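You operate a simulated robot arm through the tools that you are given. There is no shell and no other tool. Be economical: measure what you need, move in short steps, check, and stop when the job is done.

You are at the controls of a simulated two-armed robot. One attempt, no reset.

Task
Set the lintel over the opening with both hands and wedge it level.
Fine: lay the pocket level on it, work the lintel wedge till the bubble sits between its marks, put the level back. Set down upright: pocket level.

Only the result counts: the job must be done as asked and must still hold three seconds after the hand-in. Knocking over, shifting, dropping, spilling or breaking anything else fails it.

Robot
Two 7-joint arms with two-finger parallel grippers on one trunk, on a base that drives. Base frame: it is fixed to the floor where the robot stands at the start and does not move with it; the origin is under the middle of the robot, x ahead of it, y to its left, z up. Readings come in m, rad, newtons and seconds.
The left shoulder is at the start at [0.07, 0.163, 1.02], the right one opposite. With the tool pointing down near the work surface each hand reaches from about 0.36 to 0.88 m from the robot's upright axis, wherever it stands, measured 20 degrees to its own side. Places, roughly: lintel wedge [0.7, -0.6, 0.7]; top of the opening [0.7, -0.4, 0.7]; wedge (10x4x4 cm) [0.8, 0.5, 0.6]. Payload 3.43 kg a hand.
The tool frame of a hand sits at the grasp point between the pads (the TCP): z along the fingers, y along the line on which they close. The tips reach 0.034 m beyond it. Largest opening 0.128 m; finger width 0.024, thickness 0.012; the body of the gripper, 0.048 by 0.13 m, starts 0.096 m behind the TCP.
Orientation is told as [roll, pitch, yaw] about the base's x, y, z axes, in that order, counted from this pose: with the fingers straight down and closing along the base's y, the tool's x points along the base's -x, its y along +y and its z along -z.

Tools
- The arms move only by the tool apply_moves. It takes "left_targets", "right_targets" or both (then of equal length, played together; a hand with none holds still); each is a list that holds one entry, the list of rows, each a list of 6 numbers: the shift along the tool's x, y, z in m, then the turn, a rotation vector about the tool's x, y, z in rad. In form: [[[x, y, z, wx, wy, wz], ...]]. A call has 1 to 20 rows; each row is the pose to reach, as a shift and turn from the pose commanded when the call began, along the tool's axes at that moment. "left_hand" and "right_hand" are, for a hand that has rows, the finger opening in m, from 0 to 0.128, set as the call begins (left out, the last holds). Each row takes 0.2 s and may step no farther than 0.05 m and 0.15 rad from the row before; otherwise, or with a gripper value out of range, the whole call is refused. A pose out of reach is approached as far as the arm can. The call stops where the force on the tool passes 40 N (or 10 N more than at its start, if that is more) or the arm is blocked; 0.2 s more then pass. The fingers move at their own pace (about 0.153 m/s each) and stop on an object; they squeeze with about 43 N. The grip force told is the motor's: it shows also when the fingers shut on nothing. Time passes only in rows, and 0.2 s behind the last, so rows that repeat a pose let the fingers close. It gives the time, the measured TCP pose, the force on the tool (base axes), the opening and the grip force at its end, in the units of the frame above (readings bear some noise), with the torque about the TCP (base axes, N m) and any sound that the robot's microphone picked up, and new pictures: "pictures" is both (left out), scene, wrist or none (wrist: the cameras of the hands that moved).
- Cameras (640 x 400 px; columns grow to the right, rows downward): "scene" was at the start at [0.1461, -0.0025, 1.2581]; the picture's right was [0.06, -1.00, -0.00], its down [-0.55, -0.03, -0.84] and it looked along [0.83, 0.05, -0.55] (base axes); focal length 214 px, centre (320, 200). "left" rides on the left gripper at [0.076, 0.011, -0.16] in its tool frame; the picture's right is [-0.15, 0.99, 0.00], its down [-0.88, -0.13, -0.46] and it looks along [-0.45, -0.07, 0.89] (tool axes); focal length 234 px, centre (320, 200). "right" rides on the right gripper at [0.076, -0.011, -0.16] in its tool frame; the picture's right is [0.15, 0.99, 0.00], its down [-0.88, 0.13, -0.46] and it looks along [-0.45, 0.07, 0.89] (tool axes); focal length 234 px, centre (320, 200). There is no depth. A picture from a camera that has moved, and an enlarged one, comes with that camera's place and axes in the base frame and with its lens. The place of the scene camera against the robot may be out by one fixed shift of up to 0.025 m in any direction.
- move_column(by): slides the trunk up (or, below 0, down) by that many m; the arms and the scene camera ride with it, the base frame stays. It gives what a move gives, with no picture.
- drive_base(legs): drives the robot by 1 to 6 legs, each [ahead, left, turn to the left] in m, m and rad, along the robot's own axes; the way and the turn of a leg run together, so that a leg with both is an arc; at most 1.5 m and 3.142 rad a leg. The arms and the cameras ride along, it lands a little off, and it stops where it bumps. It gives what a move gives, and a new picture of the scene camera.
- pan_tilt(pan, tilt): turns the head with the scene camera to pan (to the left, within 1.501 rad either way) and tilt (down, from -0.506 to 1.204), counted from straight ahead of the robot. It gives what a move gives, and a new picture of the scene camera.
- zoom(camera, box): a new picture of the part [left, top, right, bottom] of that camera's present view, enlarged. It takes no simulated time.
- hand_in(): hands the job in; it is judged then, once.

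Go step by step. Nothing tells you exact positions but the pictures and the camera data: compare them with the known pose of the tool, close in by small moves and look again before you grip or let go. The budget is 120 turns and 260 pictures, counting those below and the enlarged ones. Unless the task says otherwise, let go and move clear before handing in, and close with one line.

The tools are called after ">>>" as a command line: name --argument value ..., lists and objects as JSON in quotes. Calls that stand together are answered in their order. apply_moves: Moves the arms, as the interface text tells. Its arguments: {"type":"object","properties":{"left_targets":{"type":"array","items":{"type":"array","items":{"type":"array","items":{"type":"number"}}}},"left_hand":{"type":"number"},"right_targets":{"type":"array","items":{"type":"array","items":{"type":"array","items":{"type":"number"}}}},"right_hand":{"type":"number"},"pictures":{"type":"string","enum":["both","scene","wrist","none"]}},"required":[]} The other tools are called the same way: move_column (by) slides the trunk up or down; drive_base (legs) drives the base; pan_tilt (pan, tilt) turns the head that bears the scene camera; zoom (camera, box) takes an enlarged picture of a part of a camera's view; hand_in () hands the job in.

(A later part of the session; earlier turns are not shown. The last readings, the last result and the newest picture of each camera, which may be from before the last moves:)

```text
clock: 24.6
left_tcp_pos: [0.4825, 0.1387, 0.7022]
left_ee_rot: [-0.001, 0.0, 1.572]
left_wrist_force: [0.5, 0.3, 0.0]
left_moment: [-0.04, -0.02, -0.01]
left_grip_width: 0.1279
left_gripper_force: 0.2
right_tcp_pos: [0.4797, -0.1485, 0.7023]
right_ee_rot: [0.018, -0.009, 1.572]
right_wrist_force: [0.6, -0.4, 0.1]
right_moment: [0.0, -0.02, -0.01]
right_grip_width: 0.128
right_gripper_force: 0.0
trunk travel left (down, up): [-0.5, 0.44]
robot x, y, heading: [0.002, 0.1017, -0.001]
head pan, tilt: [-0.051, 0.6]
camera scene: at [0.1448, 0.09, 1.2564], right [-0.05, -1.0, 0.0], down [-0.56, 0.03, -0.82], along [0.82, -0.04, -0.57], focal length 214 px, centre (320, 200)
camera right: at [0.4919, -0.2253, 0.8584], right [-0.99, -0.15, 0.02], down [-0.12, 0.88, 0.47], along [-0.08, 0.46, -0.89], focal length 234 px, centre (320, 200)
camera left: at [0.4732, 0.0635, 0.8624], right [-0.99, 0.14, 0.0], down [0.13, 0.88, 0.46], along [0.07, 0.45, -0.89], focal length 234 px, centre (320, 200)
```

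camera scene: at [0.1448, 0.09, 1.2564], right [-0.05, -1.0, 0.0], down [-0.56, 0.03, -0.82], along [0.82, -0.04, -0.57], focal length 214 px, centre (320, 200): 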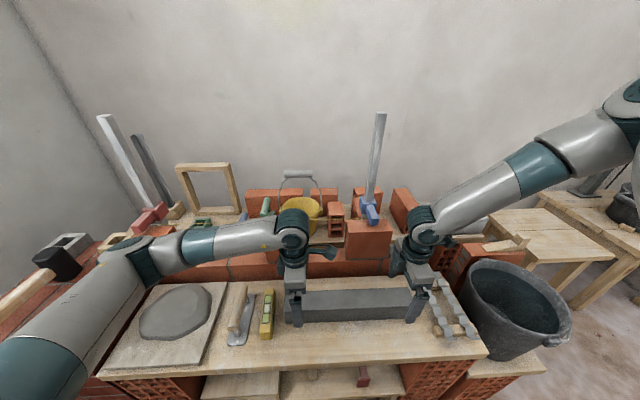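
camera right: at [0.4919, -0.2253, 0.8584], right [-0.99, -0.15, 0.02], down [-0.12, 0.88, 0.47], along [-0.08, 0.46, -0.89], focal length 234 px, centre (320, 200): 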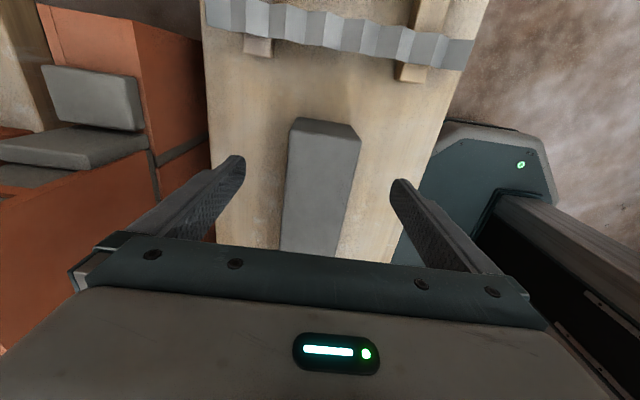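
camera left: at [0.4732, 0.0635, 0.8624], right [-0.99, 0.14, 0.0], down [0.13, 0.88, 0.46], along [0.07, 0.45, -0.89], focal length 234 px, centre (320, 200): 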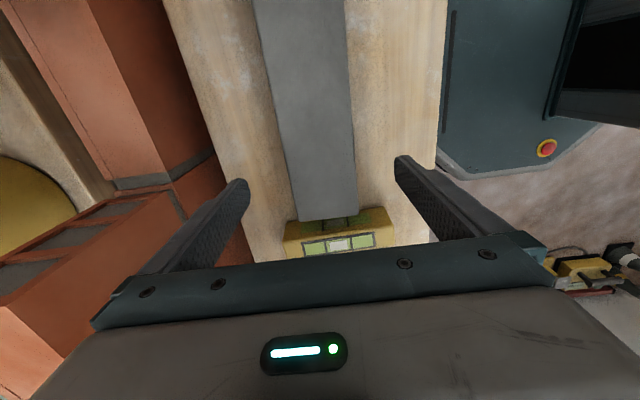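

Both hands are straddling the lintel. I'll lower to grip height (TCP z≈0.634), then close.

>>> apply_moves --left_targets '[[[0, -0.0025, 0.025, 0, 0, 0], [0, -0.0025, 0.05, 0, 0, 0], [0, -0.0025, 0.068, 0, 0, 0], [0, -0.0025, 0.068, 0, 0, 0]]]' --right_targets '[[[0, -0.002, 0.025, -0.009, 0.018, 0], [0, -0.002, 0.05, -0.009, 0.018, 0], [0, -0.002, 0.068, -0.009, 0.018, 0], [0, -0.002, 0.068, -0.009, 0.018, 0]]]'

>>> zoom --camera "scene" --box '[220, 230, 480, 392]'

```text
clock: 25.6
left_tcp_pos: [0.4853, 0.1384, 0.6339]
left_ee_rot: [0.001, 0.0, 1.573]
left_wrist_force: [-0.2, -0.4, -0.7]
left_moment: [0.0, -0.02, -0.05]
left_grip_width: 0.128
left_gripper_force: 0.0
right_tcp_pos: [0.4778, -0.1568, 0.6426]
right_ee_rot: [0.024, 0.009, 1.573]
right_wrist_force: [0.2, 0.0, 1.0]
right_moment: [-0.02, -0.03, 0.01]
right_grip_width: 0.1281
right_gripper_force: 0.0
right hand out of reach, approached as far as the arm can: row 3, 4
trunk travel left (down, up): [-0.5, 0.44]
robot x, y, heading: [-0.0034, 0.1024, 0.001]
head pan, tilt: [-0.051, 0.6]
camera scene: at [0.1447, 0.0902, 1.2564], right [-0.05, -1.0, 0.0], down [-0.56, 0.03, -0.82], along [0.82, -0.04, -0.57], focal length 214 px, centre (320, 200)
camera right: at [0.4915, -0.2301, 0.8024], right [-0.99, -0.15, 0.03], down [-0.12, 0.88, 0.45], along [-0.09, 0.44, -0.89], focal length 234 px, centre (320, 200)
camera left: at [0.4758, 0.0631, 0.7943], right [-0.99, 0.14, 0.0], down [0.13, 0.88, 0.46], along [0.07, 0.45, -0.89], focal length 234 px, centre (320, 200)
```

scene: 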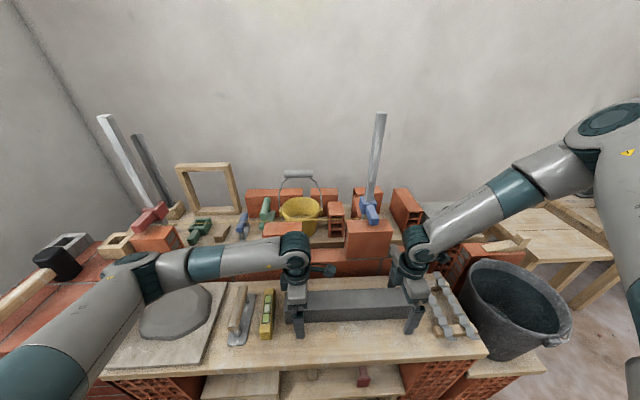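
right: 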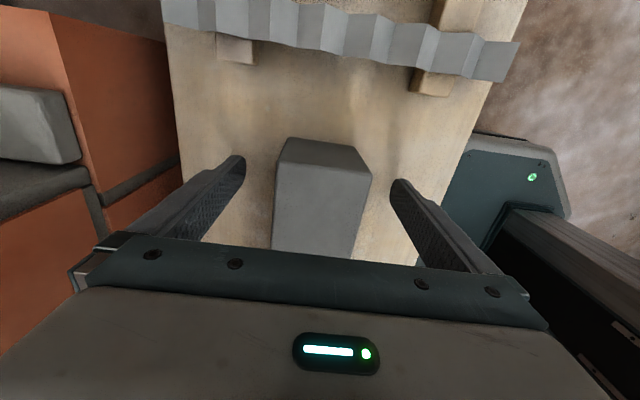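
left: 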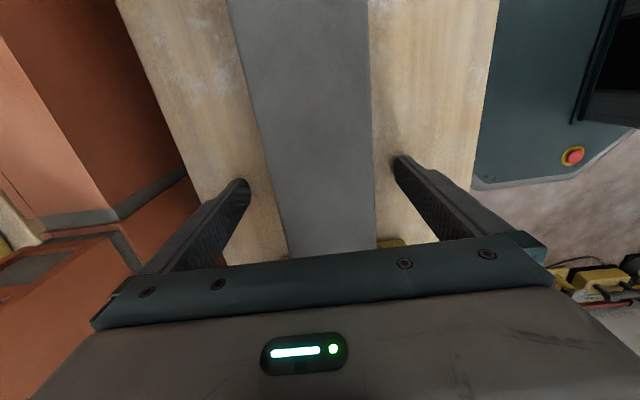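

```text
2.46 times, centred on (350, 311) of scene
camera zoom: at [0.1447, 0.0902, 1.2564], right [-0.05, -1.0, 0.0], down [-0.56, 0.03, -0.82], along [0.82, -0.04, -0.57], focal length 528 px, centre (246, -73)
```

zoom: 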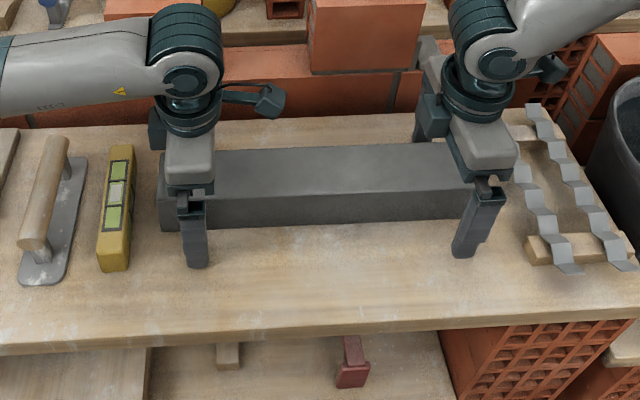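

The right hand is just at its limit. Lowering the trunk 0.10 m while keeping the hands where they are should relax it: I'll raise the hands first, then lower the column.

>>> apply_moves --left_targets '[[[0, 0, -0.04, 0, 0, 0], [0, 0, -0.08, 0, 0, 0], [0, 0, -0.1, 0, 0, 0]]]' --right_targets '[[[0, -0.004, -0.04, 0, 0, 0], [-0.008, -0.004, -0.08, -0.009, 0.024, 0], [-0.008, -0.004, -0.091, -0.009, 0.024, 0]]]' --pictures "scene"

>>> move_column --by -0.06

```text
clock: 26.4
left_tcp_pos: [0.4849, 0.14, 0.7351]
left_ee_rot: [0.0, 0.001, 1.57]
left_wrist_force: [0.0, -0.3, -0.1]
left_moment: [0.02, -0.04, 0.01]
left_grip_width: 0.1279
left_gripper_force: 0.1
right_tcp_pos: [0.4838, -0.1489, 0.7329]
right_ee_rot: [0.034, 0.035, 1.574]
right_wrist_force: [-0.3, -0.2, -0.4]
right_moment: [0.02, 0.01, 0.0]
right_grip_width: 0.1283
right_gripper_force: 0.1
trunk travel left (down, up): [-0.5, 0.44]
robot x, y, heading: [0.0007, 0.1033, -0.0]
head pan, tilt: [-0.051, 0.6]
camera scene: at [0.1443, 0.09, 1.2564], right [-0.05, -1.0, 0.0], down [-0.56, 0.03, -0.83], along [0.82, -0.04, -0.56], focal length 214 px, centre (320, 200)
```

scene: 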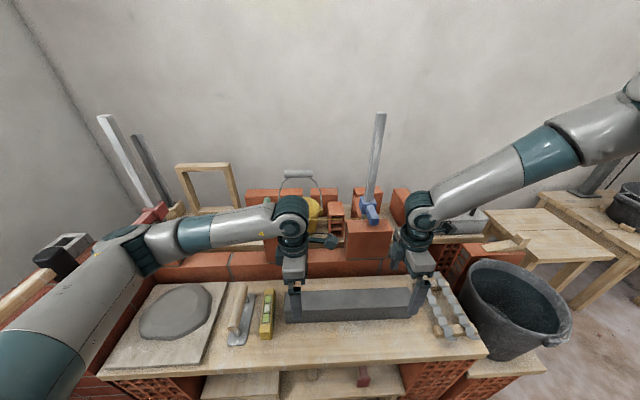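

```text
clock: 27.4
left_tcp_pos: [0.4842, 0.1383, 0.6745]
left_ee_rot: [0.0, 0.001, 1.573]
left_wrist_force: [0.3, -0.2, 0.5]
left_moment: [0.01, 0.02, 0.01]
left_grip_width: 0.1279
left_gripper_force: 0.0
right_tcp_pos: [0.4832, -0.1481, 0.674]
right_ee_rot: [0.034, 0.035, 1.574]
right_wrist_force: [1.2, -0.5, 0.0]
right_moment: [-0.03, 0.01, 0.05]
right_grip_width: 0.1279
right_gripper_force: 0.0
trunk travel left (down, up): [-0.44, 0.5]
robot x, y, heading: [-0.0017, 0.1008, -0.0]
head pan, tilt: [-0.051, 0.6]
```

My tilt correction had the wrong sign under the yawed convention. I'll fix it now and descend to grip height.

>>> apply_moves --left_targets '[[[0, 0, 0.015, 0, 0, 0], [0, 0, 0.03, 0, 0, 0], [0, 0, 0.04, 0, 0, 0], [0, 0, 0.04, 0, 0, 0]]]' --right_targets '[[[0, 0.001, 0.015, 0.034, -0.035, 0], [0, 0.001, 0.03, 0.034, -0.035, 0], [0, 0.001, 0.04, 0.034, -0.035, 0], [0, 0.001, 0.04, 0.034, -0.035, 0]]]' --pictures "none"

```text
clock: 28.4
left_tcp_pos: [0.4857, 0.1399, 0.634]
left_ee_rot: [0.0, 0.0, 1.572]
left_wrist_force: [0.5, -0.8, 0.7]
left_moment: [0.01, 0.01, -0.03]
left_grip_width: 0.1279
left_gripper_force: 0.1
right_tcp_pos: [0.4811, -0.1495, 0.6344]
right_ee_rot: [-0.002, 0.0, 1.571]
right_wrist_force: [0.9, -2.5, 9.5]
right_moment: [-0.12, 0.68, 0.17]
right_grip_width: 0.1273
right_gripper_force: 0.1
trunk travel left (down, up): [-0.44, 0.5]
robot x, y, heading: [-0.0003, 0.102, -0.001]
head pan, tilt: [-0.051, 0.6]
```

The near right finger is touching something (9.5 N). Let me look.

>>> zoom --camera "right" --box '[160, 0, 560, 250]'

>>> zoom --camera "scene" --box '[330, 230, 490, 330]'

```text
1.60 times, centred on (360, 125) of right
camera zoom: at [0.4913, -0.2239, 0.7933], right [-0.99, -0.15, 0.0], down [-0.13, 0.88, 0.46], along [-0.07, 0.45, -0.89], focal length 375 px, centre (256, 320)
```

zoom: 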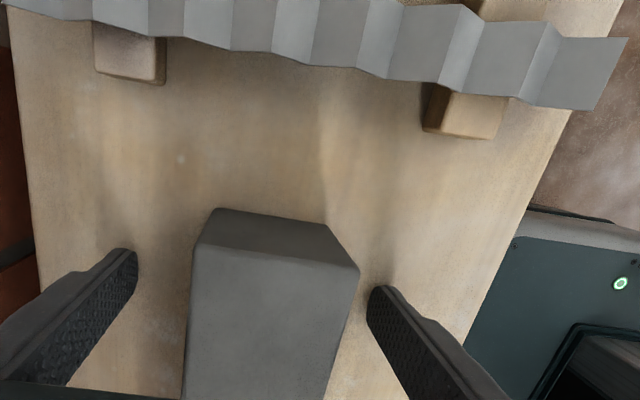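

```text
4.00 times, centred on (410, 280) of scene
camera zoom: at [0.1442, 0.0904, 1.1967], right [-0.05, -1.0, 0.0], down [-0.56, 0.03, -0.83], along [0.82, -0.04, -0.56], focal length 858 px, centre (-40, -120)
```

zoom: 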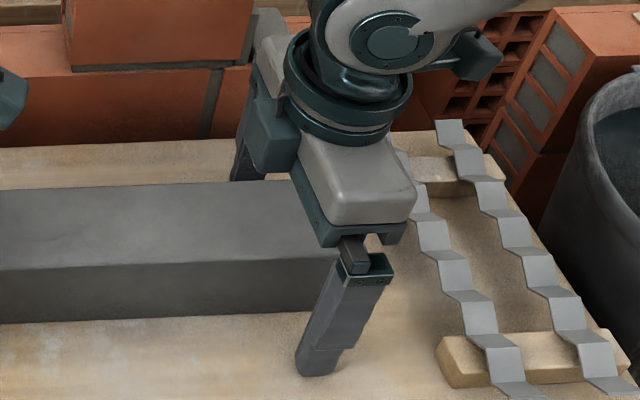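

It seems to be just the bench top at z≈0.60. I'll raise both hands 8 mm and close on the lintel.

>>> apply_moves --left_targets '[[[0, 0, -0.008, 0, 0, 0], [0, 0, -0.008, 0, 0, 0]]]' --right_targets '[[[0, 0, -0.008, 0, 0, 0], [0, 0, -0.008, 0, 0, 0]]]' --pictures "none"

>>> apply_moves --left_targets '[[[0, 0, -0.008, 0, 0, 0], [0, 0, -0.008, 0, 0, 0], [0, 0, -0.008, 0, 0, 0], [0, 0, -0.008, 0, 0, 0]]]' --right_targets '[[[0, 0, 0, 0, 0, 0], [0, 0, 0, 0, 0, 0], [0, 0, 0, 0, 0, 0], [0, 0, 0, 0, 0, 0]]]' --left_hand 0.05 --right_hand 0.05

```text
clock: 29.0
left_tcp_pos: [0.4867, 0.139, 0.6422]
left_ee_rot: [0.0, -0.001, 1.572]
left_wrist_force: [0.8, 0.0, 0.6]
left_moment: [0.03, 0.0, -0.02]
left_grip_width: 0.128
left_gripper_force: 0.1
right_tcp_pos: [0.4808, -0.149, 0.6405]
right_ee_rot: [0.002, 0.0, 1.573]
right_wrist_force: [0.2, -0.4, 0.0]
right_moment: [-0.01, 0.01, -0.03]
right_grip_width: 0.1278
right_gripper_force: 0.0
trunk travel left (down, up): [-0.44, 0.5]
robot x, y, heading: [-0.0018, 0.1026, 0.003]
head pan, tilt: [-0.051, 0.6]
```

```text
clock: 30.0
left_tcp_pos: [0.4853, 0.1392, 0.65]
left_ee_rot: [0.002, -0.002, 1.571]
left_wrist_force: [-3.8, -2.1, 0.1]
left_moment: [0.85, -0.64, -0.55]
left_grip_width: 0.06
left_gripper_force: 43.3
right_tcp_pos: [0.4813, -0.1493, 0.6422]
right_ee_rot: [0.0, -0.002, 1.573]
right_wrist_force: [-0.5, 0.5, 5.7]
right_moment: [0.32, 0.55, -0.54]
right_grip_width: 0.0601
right_gripper_force: 43.3
trunk travel left (down, up): [-0.44, 0.5]
robot x, y, heading: [0.0005, 0.1018, -0.002]
head pan, tilt: [-0.051, 0.6]
camera scene: at [0.1448, 0.0901, 1.1963], right [-0.05, -1.0, 0.0], down [-0.56, 0.03, -0.82], along [0.82, -0.04, -0.57], focal length 214 px, centre (320, 200)
camera right: at [0.4913, -0.2243, 0.8005], right [-0.99, -0.15, 0.0], down [-0.13, 0.88, 0.46], along [-0.07, 0.45, -0.89], focal length 234 px, centre (320, 200)
camera left: at [0.4751, 0.0639, 0.81], right [-0.99, 0.15, 0.0], down [0.13, 0.88, 0.46], along [0.07, 0.45, -0.89], focal length 234 px, centre (320, 200)
```

scene: 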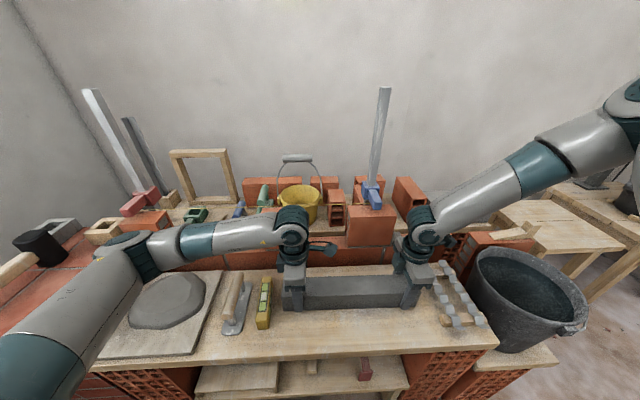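
right: 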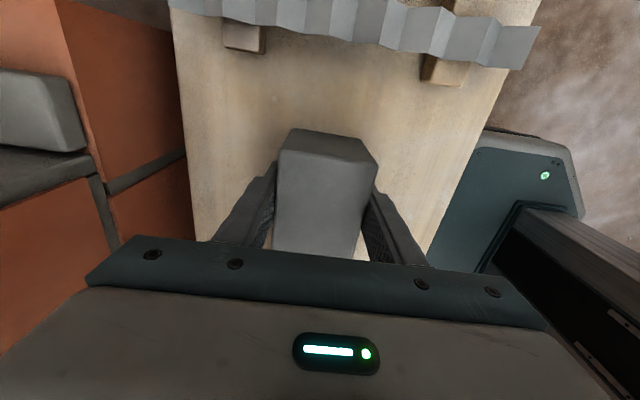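
left: 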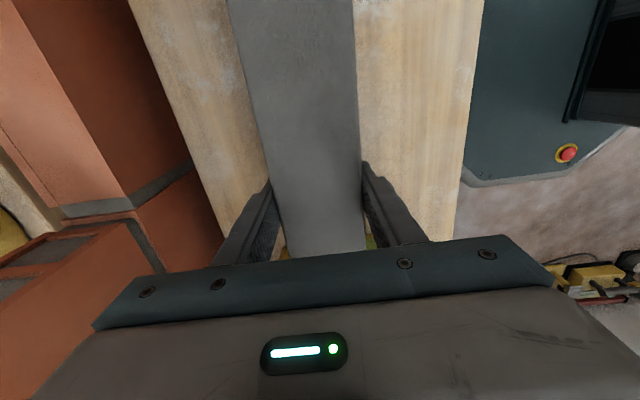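

The left hand gripped 8 mm too high because I repeated the offset. I'll regrip it lower.

>>> apply_moves --left_targets '[[[0, 0, 0, 0, 0, 0], [0, 0, 0.008, 0, 0, 0], [0, 0, 0.008, 0, 0, 0]]]' --left_hand 0.075 --pictures "none"

>>> apply_moves --left_targets '[[[0, 0, 0, 0, 0, 0], [0, 0, 0, 0, 0, 0], [0, 0, 0, 0, 0, 0]]]' --left_hand 0.05 --pictures "none"

```text
clock: 30.8
left_tcp_pos: [0.4853, 0.1412, 0.6423]
left_ee_rot: [0.0, 0.0, 1.572]
left_wrist_force: [0.3, -0.6, -0.2]
left_moment: [0.0, 0.03, -0.01]
left_grip_width: 0.0749
left_gripper_force: 0.0
right_tcp_pos: [0.482, -0.1497, 0.6408]
right_ee_rot: [0.001, -0.001, 1.572]
right_wrist_force: [1.0, 0.6, 0.5]
right_moment: [0.28, -0.44, -1.07]
right_grip_width: 0.0601
right_gripper_force: 42.8
trunk travel left (down, up): [-0.44, 0.5]
robot x, y, heading: [-0.0047, 0.1046, 0.003]
head pan, tilt: [-0.051, 0.6]
```

```text
clock: 31.6
left_tcp_pos: [0.4851, 0.1385, 0.642]
left_ee_rot: [0.0, 0.0, 1.571]
left_wrist_force: [-3.1, 0.6, 2.2]
left_moment: [-0.11, -0.09, -0.79]
left_grip_width: 0.0603
left_gripper_force: 43.3
right_tcp_pos: [0.4804, -0.1492, 0.6408]
right_ee_rot: [0.001, 0.001, 1.571]
right_wrist_force: [5.3, -0.4, -0.1]
right_moment: [0.39, -0.1, -1.39]
right_grip_width: 0.06
right_gripper_force: 43.1
trunk travel left (down, up): [-0.44, 0.5]
robot x, y, heading: [-0.0002, 0.1014, 0.006]
head pan, tilt: [-0.051, 0.6]
```

Both hands grip the 60 mm lintel. I'll lift it 0.16 m in unison.

>>> apply_moves --left_targets '[[[0, 0, -0.01, 0, 0, 0], [0, 0, -0.03, 0, 0, 0], [0, 0, -0.055, 0, 0, 0], [0, 0, -0.08, 0, 0, 0], [0, 0, -0.105, 0, 0, 0], [0, 0, -0.13, 0, 0, 0], [0, 0, -0.16, 0, 0, 0], [0, 0, -0.16, 0, 0, 0]]]' --right_targets '[[[0, 0, -0.01, 0, 0, 0], [0, 0, -0.03, 0, 0, 0], [0, 0, -0.055, 0, 0, 0], [0, 0, -0.08, 0, 0, 0], [0, 0, -0.105, 0, 0, 0], [0, 0, -0.13, 0, 0, 0], [0, 0, -0.16, 0, 0, 0], [0, 0, -0.16, 0, 0, 0]]]' --pictures "scene"

```text
clock: 33.4
left_tcp_pos: [0.4866, 0.1391, 0.8027]
left_ee_rot: [0.001, 0.002, 1.571]
left_wrist_force: [-7.0, -16.7, -8.5]
left_moment: [0.53, 0.06, -1.23]
left_grip_width: 0.0598
left_gripper_force: 42.8
right_tcp_pos: [0.483, -0.149, 0.8015]
right_ee_rot: [0.002, -0.004, 1.574]
right_wrist_force: [6.5, 16.2, -5.9]
right_moment: [-0.36, -0.02, -0.73]
right_grip_width: 0.0601
right_gripper_force: 43.1
trunk travel left (down, up): [-0.44, 0.5]
robot x, y, heading: [-0.0034, 0.1002, 0.003]
head pan, tilt: [-0.051, 0.6]
camera scene: at [0.1464, 0.09, 1.1961], right [-0.05, -1.0, 0.0], down [-0.57, 0.03, -0.82], along [0.82, -0.04, -0.57], focal length 214 px, centre (320, 200)
```

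scene: 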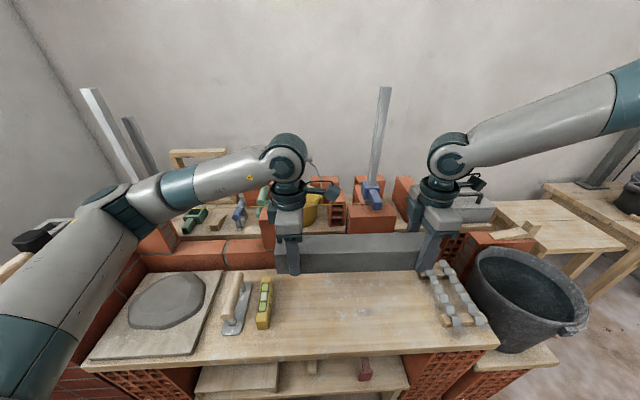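

The lintel is up (about 1.5 kg). I'll raise the trunk for clearance over the bucket, then drive right 0.30 m.

>>> move_column --by 0.08

>>> drive_base --legs '[[0, -0.15, 0], [0, -0.15, 0]]'

```text
clock: 34.5
left_tcp_pos: [0.4857, 0.1386, 0.8833]
left_ee_rot: [0.002, 0.001, 1.57]
left_wrist_force: [-6.2, -28.3, -8.9]
left_moment: [0.49, -0.22, -0.92]
left_grip_width: 0.06
left_gripper_force: 42.8
right_tcp_pos: [0.4829, -0.1491, 0.8805]
right_ee_rot: [0.001, -0.002, 1.572]
right_wrist_force: [6.3, 28.0, -4.1]
right_moment: [0.06, 0.28, -0.9]
right_grip_width: 0.06
right_gripper_force: 43.7
trunk travel left (down, up): [-0.52, 0.42]
robot x, y, heading: [-0.0029, 0.1026, 0.005]
head pan, tilt: [-0.051, 0.6]
```

```text
clock: 36.9
left_tcp_pos: [0.4862, -0.159, 0.8822]
left_ee_rot: [0.001, 0.002, 1.571]
left_wrist_force: [-6.6, -25.5, -8.3]
left_moment: [-0.22, 0.17, -0.85]
left_grip_width: 0.0603
left_gripper_force: 43.2
right_tcp_pos: [0.4835, -0.4489, 0.8812]
right_ee_rot: [0.001, -0.003, 1.572]
right_wrist_force: [6.8, 23.9, -4.4]
right_moment: [0.6, -0.12, -0.99]
right_grip_width: 0.0598
right_gripper_force: 44.0
trunk travel left (down, up): [-0.52, 0.42]
robot x, y, heading: [-0.0028, -0.1934, -0.003]
head pan, tilt: [-0.051, 0.6]
camera scene: at [0.146, -0.2091, 1.2763], right [-0.05, -1.0, 0.0], down [-0.57, 0.03, -0.82], along [0.82, -0.04, -0.57], focal length 214 px, centre (320, 200)
```

scene: 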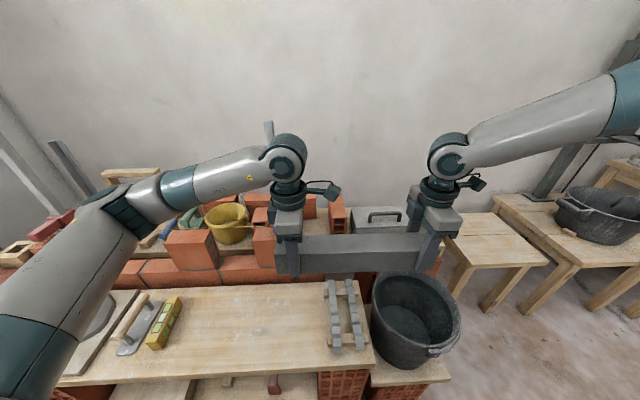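

The pole top triangulates to about [0.74, -0.10, 1.12]. I'll shift right 6 cm and go halfway forward, then look at the forearm clearance.

>>> apply_moves --left_targets '[[[0.022, 0, 0, 0, 0, 0], [0.043, 0, 0, 0, 0, 0], [0.063, 0, 0, 0, 0, 0], [0.063, -0.025, 0, 0, 0, 0], [0.063, -0.05, 0, 0, 0, 0], [0.063, -0.08, 0, 0, 0, 0]]]' --right_targets '[[[0.021, 0, 0, 0, 0, 0], [0.042, 0, 0, 0, 0, 0], [0.062, 0, 0, 0, 0, 0], [0.062, -0.025, 0, 0, 0, 0], [0.062, -0.05, 0, 0, 0, 0], [0.062, -0.08, 0, 0, 0, 0]]]'

```text
clock: 38.3
left_tcp_pos: [0.568, -0.2229, 0.8826]
left_ee_rot: [0.006, -0.001, 1.572]
left_wrist_force: [-7.1, 9.4, -8.1]
left_moment: [0.03, -0.33, -1.29]
left_grip_width: 0.0599
left_gripper_force: 43.3
right_tcp_pos: [0.565, -0.51, 0.88]
right_ee_rot: [0.002, -0.003, 1.573]
right_wrist_force: [8.6, -9.1, -5.4]
right_moment: [0.25, 0.41, -1.11]
right_grip_width: 0.06
right_gripper_force: 42.7
trunk travel left (down, up): [-0.52, 0.42]
robot x, y, heading: [-0.0008, -0.1953, 0.001]
head pan, tilt: [-0.051, 0.6]
camera scene: at [0.1483, -0.2084, 1.2759], right [-0.05, -1.0, 0.0], down [-0.57, 0.03, -0.82], along [0.82, -0.04, -0.57], focal length 214 px, centre (320, 200)
camera right: at [0.5757, -0.5866, 1.0387], right [-0.99, -0.15, 0.0], down [-0.13, 0.88, 0.46], along [-0.07, 0.45, -0.89], focal length 234 px, centre (320, 200)
camera left: at [0.559, -0.2973, 1.041], right [-0.99, 0.15, 0.0], down [0.13, 0.88, 0.45], along [0.06, 0.45, -0.89], focal length 234 px, centre (320, 200)
```

scene: 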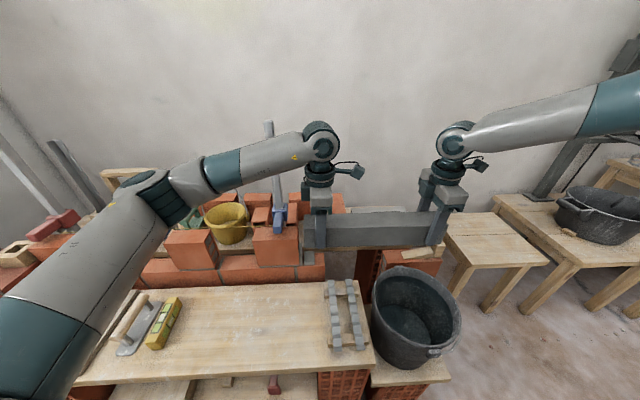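
right: 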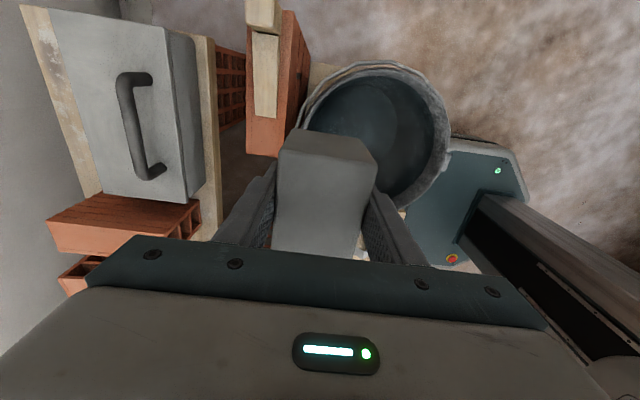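
left: 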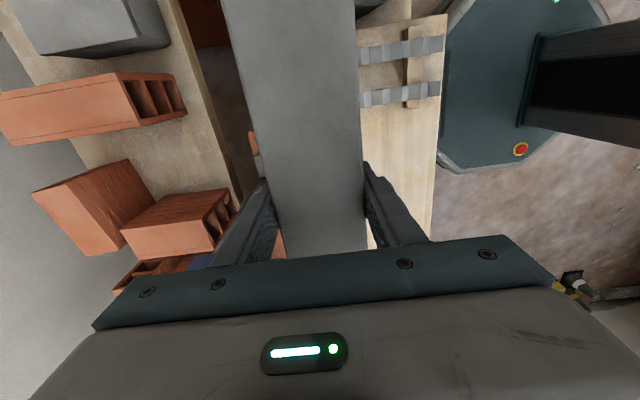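

The left forearm angles back and clears the pole. I'll go forward the remaining 8 cm.

>>> apply_moves --left_targets '[[[-0.0002, -0.027, 0, 0, 0, 0], [-0.0002, -0.054, 0, 0, 0, 0], [-0.0002, -0.082, 0, 0, 0, 0], [-0.0002, -0.082, 0, 0, 0, 0]]]' --right_targets '[[[0, -0.028, 0, 0, 0, 0], [0, -0.056, 0, 0, 0, 0], [0, -0.084, 0, 0, 0, 0], [0, -0.084, 0, 0, 0, 0]]]'

>>> zoom --camera "scene" --box '[220, 160, 460, 310]'

```text
clock: 39.3
left_tcp_pos: [0.6484, -0.2204, 0.8831]
left_ee_rot: [0.002, 0.0, 1.571]
left_wrist_force: [-6.7, 19.2, -8.7]
left_moment: [-0.2, -0.22, -0.67]
left_grip_width: 0.0601
left_gripper_force: 43.2
right_tcp_pos: [0.647, -0.5106, 0.8806]
right_ee_rot: [0.0, -0.002, 1.571]
right_wrist_force: [5.7, -18.8, -3.8]
right_moment: [0.88, 0.18, -1.24]
right_grip_width: 0.06
right_gripper_force: 43.3
trunk travel left (down, up): [-0.52, 0.42]
robot x, y, heading: [-0.0031, -0.1977, 0.0]
head pan, tilt: [-0.051, 0.6]
camera scene: at [0.1455, -0.2086, 1.2763], right [-0.05, -1.0, 0.0], down [-0.56, 0.03, -0.82], along [0.82, -0.04, -0.57], focal length 214 px, centre (320, 200)
camera right: at [0.6567, -0.5859, 1.0397], right [-0.99, -0.15, 0.0], down [-0.13, 0.88, 0.46], along [-0.07, 0.45, -0.89], focal length 234 px, centre (320, 200)
camera left: at [0.6387, -0.297, 1.0421], right [-0.99, 0.14, 0.0], down [0.13, 0.88, 0.46], along [0.06, 0.45, -0.89], focal length 234 px, centre (320, 200)
```

scene: 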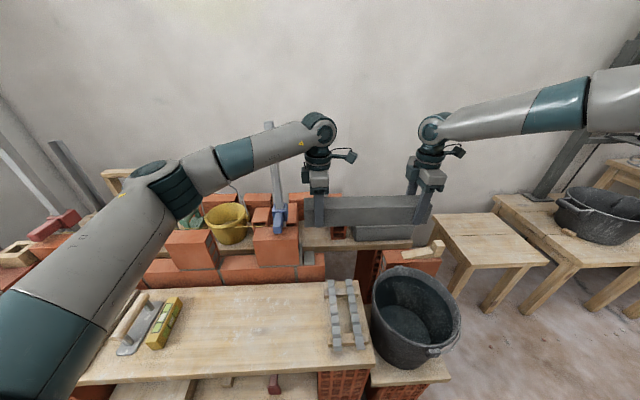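
right: 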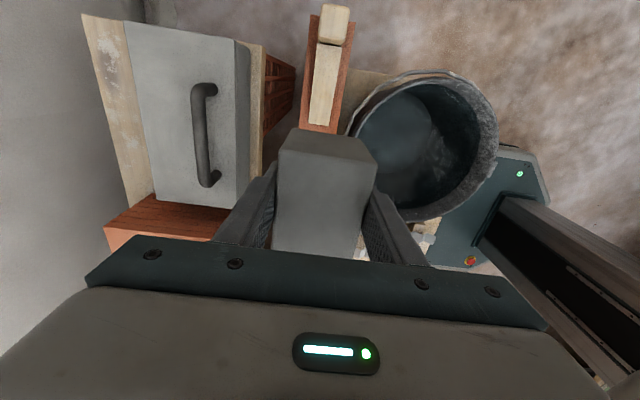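
left: 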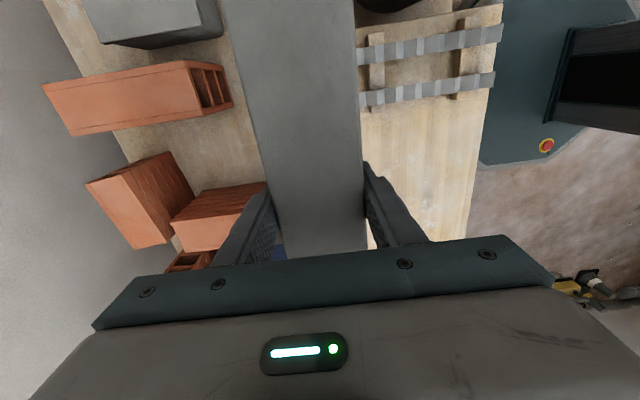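

```text
2.67 times, centred on (340, 235) of scene
camera zoom: at [0.1455, -0.2086, 1.2763], right [-0.05, -1.0, 0.0], down [-0.56, 0.03, -0.82], along [0.82, -0.04, -0.57], focal length 572 px, centre (267, 107)
```

zoom: 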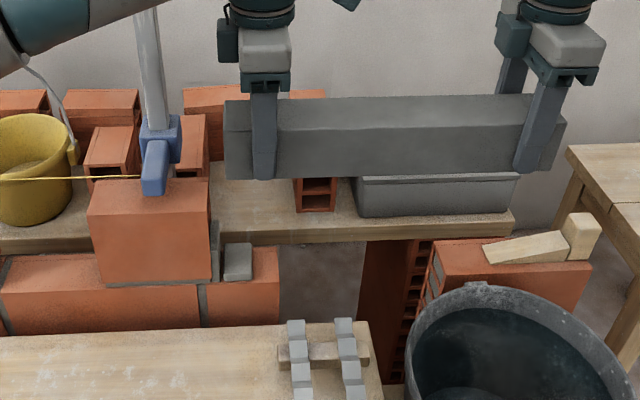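

The lintel now sits over the opening with its ends at about y -0.172 and -0.553. I'll lower by the trunk to about 5 cm above the bearings and look.

>>> move_column --by -0.12

>>> zoom --camera "scene" --box '[220, 150, 480, 312]'

>>> zoom --camera "right" --box '[200, 0, 520, 200]'

```text
clock: 40.8
left_tcp_pos: [0.6494, -0.2213, 0.7629]
left_ee_rot: [0.0, -0.001, 1.574]
left_wrist_force: [-6.9, 26.7, -9.1]
left_moment: [0.26, -0.5, -0.9]
left_grip_width: 0.06
left_gripper_force: 42.6
right_tcp_pos: [0.6471, -0.5096, 0.7603]
right_ee_rot: [0.001, -0.001, 1.571]
right_wrist_force: [6.7, -26.6, -3.7]
right_moment: [0.48, 0.51, -0.97]
right_grip_width: 0.06
right_gripper_force: 43.0
trunk travel left (down, up): [-0.4, 0.54]
robot x, y, heading: [-0.0003, -0.1956, 0.001]
head pan, tilt: [-0.051, 0.6]
```

```text
2.46 times, centred on (350, 231) of scene
camera zoom: at [0.146, -0.2084, 1.1563], right [-0.05, -1.0, 0.0], down [-0.57, 0.03, -0.82], along [0.82, -0.04, -0.57], focal length 528 px, centre (246, 124)
```

zoom: 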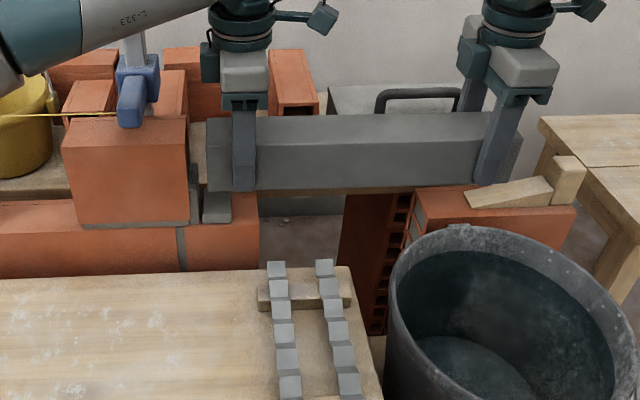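

```text
2.00 times, centred on (360, 100) of right
camera zoom: at [0.6568, -0.5855, 0.9195], right [-0.99, -0.15, 0.0], down [-0.13, 0.88, 0.46], along [-0.07, 0.45, -0.89], focal length 468 px, centre (240, 400)
```

zoom: 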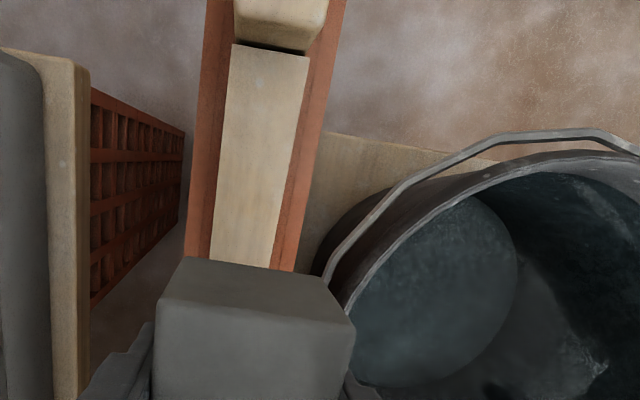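

The wedge's slope leads under the lintel's right end as expected, and the bucket rim is close in front. I'll lower another 3 cm and relieve the squeeze between the hands.

>>> move_column --by -0.03

>>> apply_moves --left_targets '[[[-0.0007, 0, 0, 0, 0, 0], [-0.0007, 0, 0, 0, 0, 0]]]' --right_targets '[[[0, 0, 0, 0, 0, 0], [0, 0, 0, 0, 0, 0]]]' --pictures "none"

>>> zoom --camera "scene" --box '[270, 160, 470, 285]'

>>> zoom --camera "right" --box '[240, 0, 480, 150]'

```text
clock: 41.5
left_tcp_pos: [0.648, -0.2207, 0.7318]
left_ee_rot: [0.002, -0.002, 1.571]
left_wrist_force: [-5.6, 28.1, -8.4]
left_moment: [0.02, -0.43, -0.99]
left_grip_width: 0.0599
left_gripper_force: 42.9
right_tcp_pos: [0.647, -0.5107, 0.7304]
right_ee_rot: [0.0, -0.001, 1.572]
right_wrist_force: [5.6, -27.7, -4.2]
right_moment: [0.36, 0.44, -0.98]
right_grip_width: 0.0599
right_gripper_force: 42.9
trunk travel left (down, up): [-0.37, 0.57]
robot x, y, heading: [-0.0007, -0.1976, 0.003]
head pan, tilt: [-0.051, 0.6]
```

```text
clock: 42.1
left_tcp_pos: [0.6486, -0.2215, 0.7315]
left_ee_rot: [0.001, 0.0, 1.57]
left_wrist_force: [-7.0, 24.3, -7.8]
left_moment: [0.88, -0.46, -0.8]
left_grip_width: 0.0601
left_gripper_force: 42.8
right_tcp_pos: [0.647, -0.5102, 0.7297]
right_ee_rot: [0.002, -0.003, 1.571]
right_wrist_force: [5.3, -25.2, -5.9]
right_moment: [-0.7, 0.52, -1.04]
right_grip_width: 0.0598
right_gripper_force: 42.3
trunk travel left (down, up): [-0.37, 0.57]
robot x, y, heading: [-0.0014, -0.1946, 0.001]
head pan, tilt: [-0.051, 0.6]
```

```text
3.20 times, centred on (370, 222) of scene
camera zoom: at [0.1463, -0.2085, 1.1262], right [-0.05, -1.0, 0.0], down [-0.57, 0.03, -0.82], along [0.82, -0.04, -0.57], focal length 686 px, centre (160, 128)
```

zoom: 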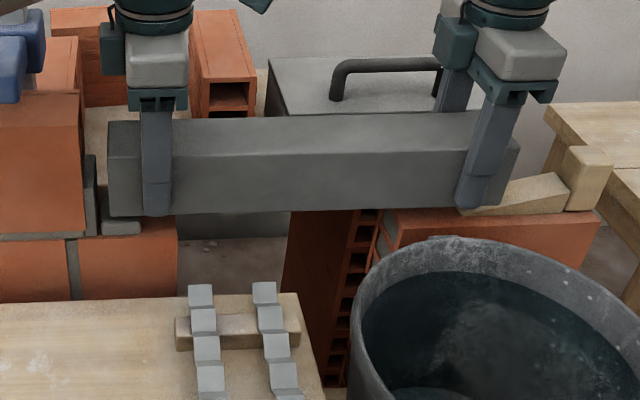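

```text
2.67 times, centred on (360, 75) of right
camera zoom: at [0.6571, -0.5851, 0.889], right [-0.99, -0.15, 0.0], down [-0.13, 0.88, 0.46], along [-0.07, 0.45, -0.89], focal length 624 px, centre (213, 533)
```

zoom: 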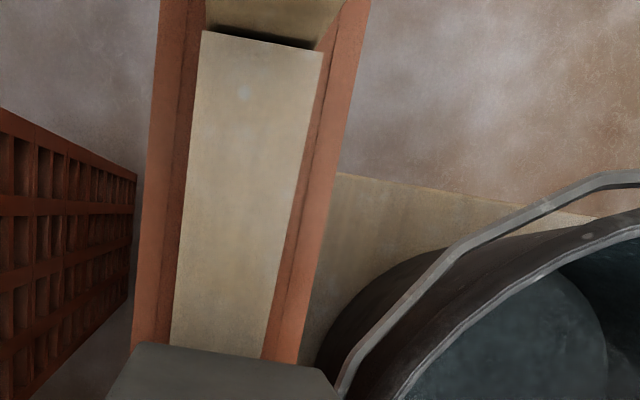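

I'll lower with the arms in 4 mm steps and watch for contact.

>>> apply_moves --left_targets '[[[-0.0004, 0, 0.004, 0, 0, 0], [-0.0004, 0, 0.008, 0, 0, 0], [-0.0004, 0, 0.012, 0, 0, 0], [-0.0004, 0, 0.012, 0, 0, 0]]]' --right_targets '[[[0, 0, 0.004, 0, 0, 0], [0, 0, 0.008, 0, 0, 0], [0, 0, 0.012, 0, 0, 0], [0, 0, 0.012, 0, 0, 0]]]' --pictures "none"

>>> zoom --camera "scene" --box '[270, 160, 470, 285]'

```text
clock: 43.1
left_tcp_pos: [0.6482, -0.2205, 0.7188]
left_ee_rot: [0.003, 0.0, 1.573]
left_wrist_force: [-5.9, 22.9, -5.3]
left_moment: [0.32, -0.54, -0.99]
left_grip_width: 0.06
left_gripper_force: 42.9
right_tcp_pos: [0.6472, -0.5085, 0.7183]
right_ee_rot: [0.002, -0.003, 1.573]
right_wrist_force: [6.4, -22.2, -7.3]
right_moment: [-0.48, 0.52, -0.69]
right_grip_width: 0.0599
right_gripper_force: 43.2
trunk travel left (down, up): [-0.37, 0.57]
robot x, y, heading: [-0.0026, -0.1971, -0.003]
head pan, tilt: [-0.051, 0.6]
```

```text
3.20 times, centred on (370, 222) of scene
camera zoom: at [0.1461, -0.2085, 1.1262], right [-0.05, -1.0, 0.0], down [-0.57, 0.03, -0.82], along [0.82, -0.04, -0.57], focal length 686 px, centre (160, 128)
```

zoom: 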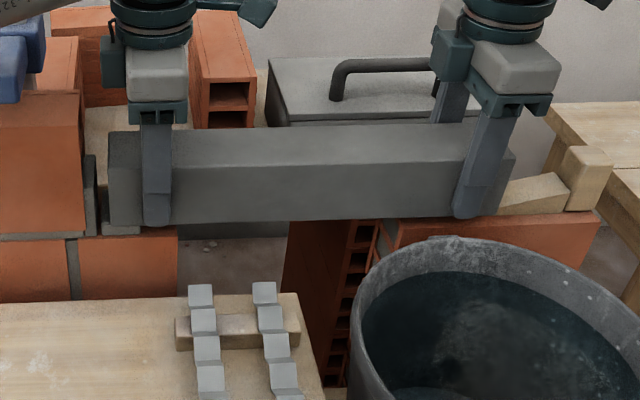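

No contact yet. I'll continue in 2 mm steps.

>>> apply_moves --left_targets '[[[-0.0003, 0, 0.002, 0, 0, 0], [-0.0003, 0, 0.004, 0, 0, 0], [-0.0003, 0, 0.004, 0, 0, 0]]]' --right_targets '[[[0, 0, 0.002, 0, 0, 0], [0, 0, 0.004, 0, 0, 0], [0, 0, 0.004, 0, 0, 0]]]' --pictures "none"

>>> apply_moves --left_targets '[[[0, 0, 0.002, 0, 0, 0], [0, 0, 0.003, 0, 0, 0], [0, 0, 0.003, 0, 0, 0]]]' --right_targets '[[[0, 0, 0.002, 0, 0, 0], [0, 0, 0.003, 0, 0, 0], [0, 0, 0.003, 0, 0, 0]]]' --pictures "none"

```text
clock: 43.9
left_tcp_pos: [0.6469, -0.2214, 0.7178]
left_ee_rot: [-0.002, 0.001, 1.572]
left_wrist_force: [-1.5, 18.3, 14.3]
left_moment: [1.04, -0.09, -1.23]
left_grip_width: 0.06
left_gripper_force: 43.2
right_tcp_pos: [0.6454, -0.5092, 0.7158]
right_ee_rot: [-0.005, -0.005, 1.571]
right_wrist_force: [8.3, -19.4, -0.5]
right_moment: [1.17, 0.45, -1.29]
right_grip_width: 0.06
right_gripper_force: 42.6
trunk travel left (down, up): [-0.37, 0.57]
robot x, y, heading: [0.0015, -0.1991, 0.006]
head pan, tilt: [-0.051, 0.6]
```

```text
clock: 44.7
left_tcp_pos: [0.6472, -0.222, 0.7158]
left_ee_rot: [-0.002, 0.004, 1.57]
left_wrist_force: [7.0, 5.5, 33.0]
left_moment: [-0.01, 1.14, -0.93]
left_grip_width: 0.0591
left_gripper_force: 43.6
right_tcp_pos: [0.6466, -0.5105, 0.7134]
right_ee_rot: [-0.003, -0.006, 1.572]
right_wrist_force: [4.8, -13.0, -2.5]
right_moment: [1.27, -1.01, -1.15]
right_grip_width: 0.0601
right_gripper_force: 43.2
trunk travel left (down, up): [-0.37, 0.57]
robot x, y, heading: [0.0019, -0.1955, 0.004]
head pan, tilt: [-0.051, 0.6]
```

The left end is bearing on its pad. I'll ease the left hand a little and lower the right end onto the wedge.

>>> apply_moves --left_targets '[[[0, 0, -0.002, 0, 0, 0], [0, 0, -0.002, 0, 0, 0], [0, 0, -0.002, 0, 0, 0]]]' --right_targets '[[[0, 0, 0.001, 0, 0, 0], [0, 0, 0.002, 0, 0, 0], [0, 0, 0.003, 0, 0, 0]]]' --pictures "none"

>>> zoom --camera "scene" --box '[270, 160, 470, 285]'

>>> zoom --camera "right" --box '[240, 0, 480, 150]'

```text
clock: 45.5
left_tcp_pos: [0.6471, -0.2227, 0.7157]
left_ee_rot: [0.0, 0.002, 1.571]
left_wrist_force: [4.8, -8.8, 11.5]
left_moment: [1.16, -0.9, -0.4]
left_grip_width: 0.0596
left_gripper_force: 43.2
right_tcp_pos: [0.646, -0.5098, 0.7098]
right_ee_rot: [-0.002, -0.006, 1.574]
right_wrist_force: [5.3, -2.2, 8.4]
right_moment: [1.13, 0.78, -1.0]
right_grip_width: 0.0598
right_gripper_force: 42.1
trunk travel left (down, up): [-0.37, 0.57]
robot x, y, heading: [-0.0044, -0.1965, 0.001]
head pan, tilt: [-0.051, 0.6]
```

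```text
3.20 times, centred on (370, 222) of scene
camera zoom: at [0.1439, -0.2092, 1.1265], right [-0.05, -1.0, 0.0], down [-0.56, 0.03, -0.83], along [0.82, -0.04, -0.56], focal length 686 px, centre (160, 128)
```

zoom: 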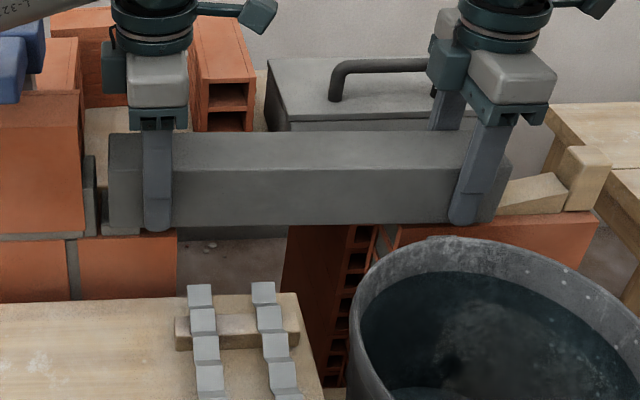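

```text
2.67 times, centred on (360, 75) of right
camera zoom: at [0.6552, -0.585, 0.8693], right [-0.99, -0.15, 0.0], down [-0.13, 0.88, 0.46], along [-0.07, 0.46, -0.89], focal length 624 px, centre (213, 533)
```

zoom: 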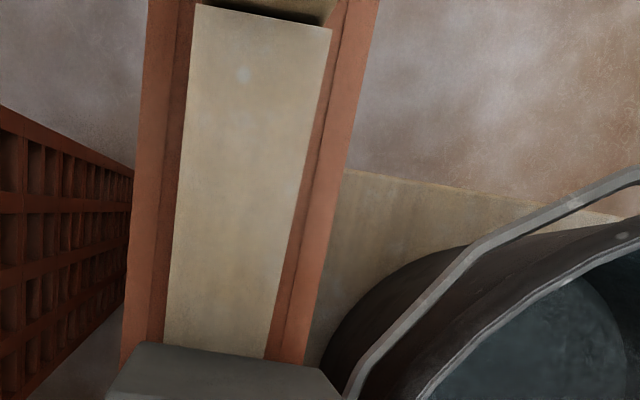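

Both ends bear now, with the right about 5 mm low. I'll release with a small opening, since the bucket rim is near the right finger.

>>> apply_moves --left_targets '[[[0, 0, 0, 0, 0, 0], [0, 0, 0, 0, 0, 0], [0, 0, 0, 0, 0, 0]]]' --right_targets '[[[0, 0, 0, 0, 0, 0], [0, 0, 0, 0, 0, 0], [0, 0, 0, 0, 0, 0]]]' --left_hand 0.066 --right_hand 0.065 --pictures "wrist"

```text
clock: 46.3
left_tcp_pos: [0.6471, -0.2206, 0.7162]
left_ee_rot: [0.001, 0.004, 1.572]
left_wrist_force: [-0.2, 0.4, -0.1]
left_moment: [0.0, -0.01, 0.01]
left_grip_width: 0.0661
left_gripper_force: 0.0
right_tcp_pos: [0.6452, -0.5081, 0.7093]
right_ee_rot: [0.001, -0.002, 1.573]
right_wrist_force: [-0.4, 0.5, -0.4]
right_moment: [-0.01, -0.03, -0.01]
right_grip_width: 0.0652
right_gripper_force: 0.1
trunk travel left (down, up): [-0.37, 0.57]
robot x, y, heading: [-0.0038, -0.1953, 0.001]
head pan, tilt: [-0.051, 0.6]
camera right: at [0.6559, -0.5847, 0.8683], right [-0.99, -0.15, 0.0], down [-0.13, 0.88, 0.46], along [-0.07, 0.45, -0.89], focal length 234 px, centre (320, 200)
camera left: at [0.6377, -0.2956, 0.8756], right [-0.99, 0.15, 0.0], down [0.13, 0.88, 0.45], along [0.07, 0.45, -0.89], focal length 234 px, centre (320, 200)
```

right: 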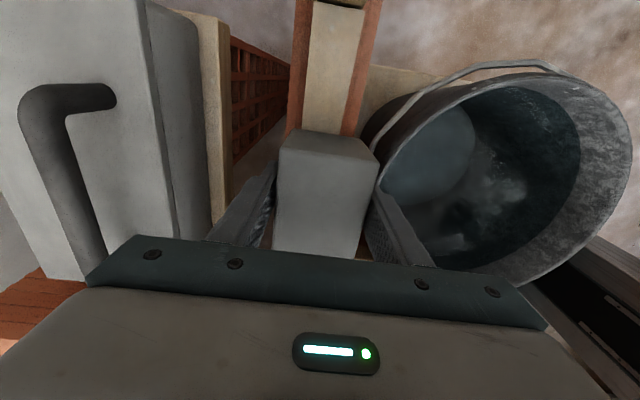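
left: 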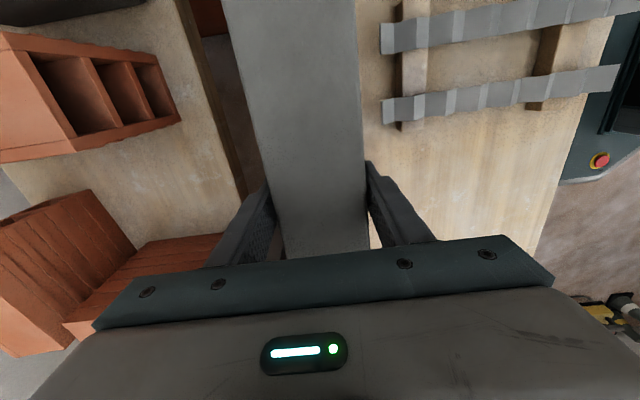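

Both fingers are free of the lintel. I'll raise both hands straight up.

>>> apply_moves --left_targets '[[[0, 0, -0.02, 0, 0, 0], [0, 0, -0.05, 0, 0, 0], [0, 0, -0.09, 0, 0, 0], [0, 0, -0.13, 0, 0, 0], [0, 0, -0.17, 0, 0, 0]]]' --right_targets '[[[0, 0, -0.02, 0, 0, 0], [0, 0, -0.05, 0, 0, 0], [0, 0, -0.09, 0, 0, 0], [0, 0, -0.13, 0, 0, 0], [0, 0, -0.17, 0, 0, 0]]]'

>>> zoom --camera "scene" --box '[270, 160, 470, 285]'

```text
clock: 47.5
left_tcp_pos: [0.6452, -0.2194, 0.8874]
left_ee_rot: [-0.001, 0.002, 1.569]
left_wrist_force: [-0.3, -0.1, 0.3]
left_moment: [-0.03, -0.01, 0.0]
left_grip_width: 0.0662
left_gripper_force: 0.1
right_tcp_pos: [0.6446, -0.5093, 0.8813]
right_ee_rot: [-0.003, -0.005, 1.573]
right_wrist_force: [-1.1, 0.2, -0.1]
right_moment: [-0.01, 0.0, -0.02]
right_grip_width: 0.0649
right_gripper_force: 0.0
trunk travel left (down, up): [-0.37, 0.57]
robot x, y, heading: [-0.0014, -0.1956, -0.001]
head pan, tilt: [-0.051, 0.6]
camera scene: at [0.1437, -0.208, 1.1265], right [-0.05, -1.0, 0.0], down [-0.56, 0.03, -0.83], along [0.82, -0.04, -0.56], focal length 214 px, centre (320, 200)
camera right: at [0.654, -0.5854, 1.0401], right [-0.99, -0.15, 0.0], down [-0.13, 0.88, 0.46], along [-0.07, 0.45, -0.89], focal length 234 px, centre (320, 200)
camera left: at [0.6359, -0.295, 1.0473], right [-0.99, 0.15, 0.0], down [0.13, 0.88, 0.45], along [0.07, 0.45, -0.89], focal length 234 px, centre (320, 200)
```

scene: 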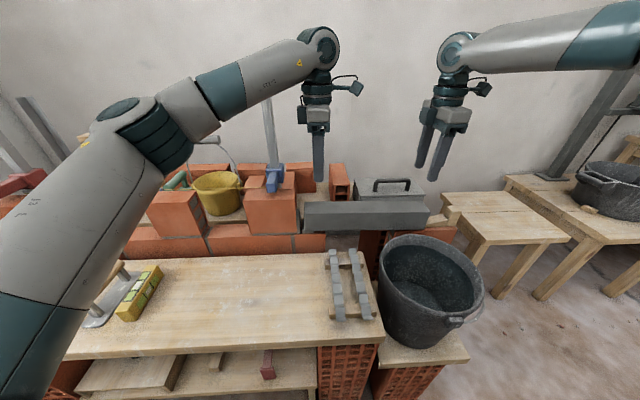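
right: 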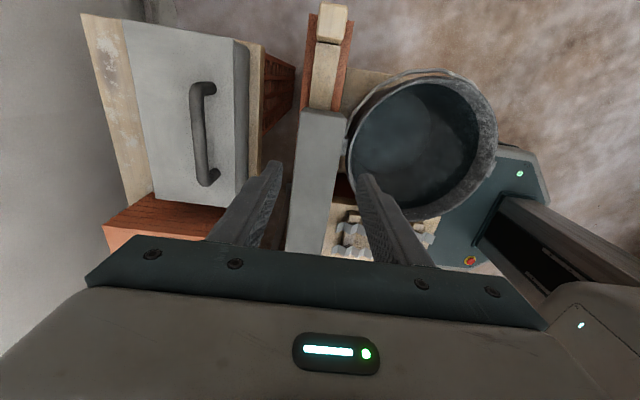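
left: 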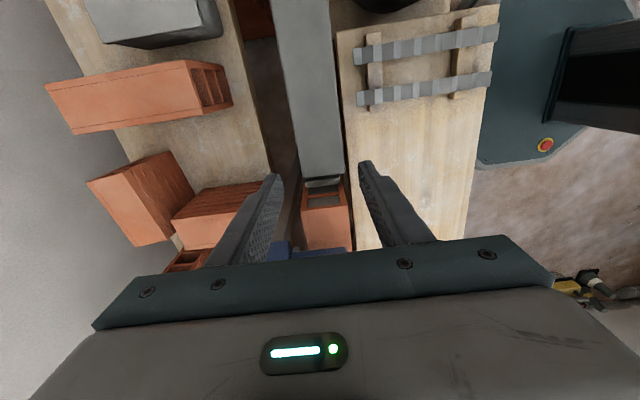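

```text
3.20 times, centred on (370, 222) of scene
camera zoom: at [0.1437, -0.208, 1.1265], right [-0.05, -1.0, 0.0], down [-0.56, 0.03, -0.83], along [0.82, -0.04, -0.56], focal length 686 px, centre (160, 128)
```

zoom: 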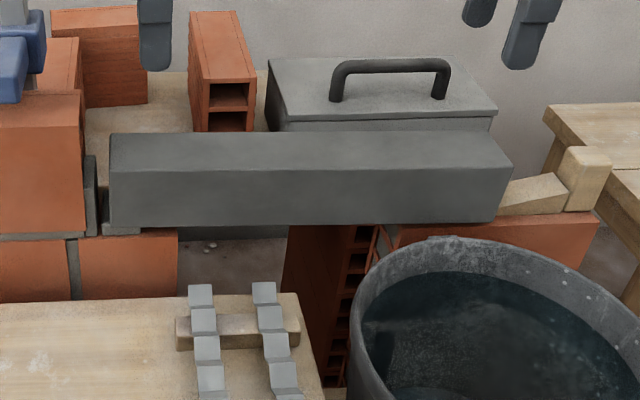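

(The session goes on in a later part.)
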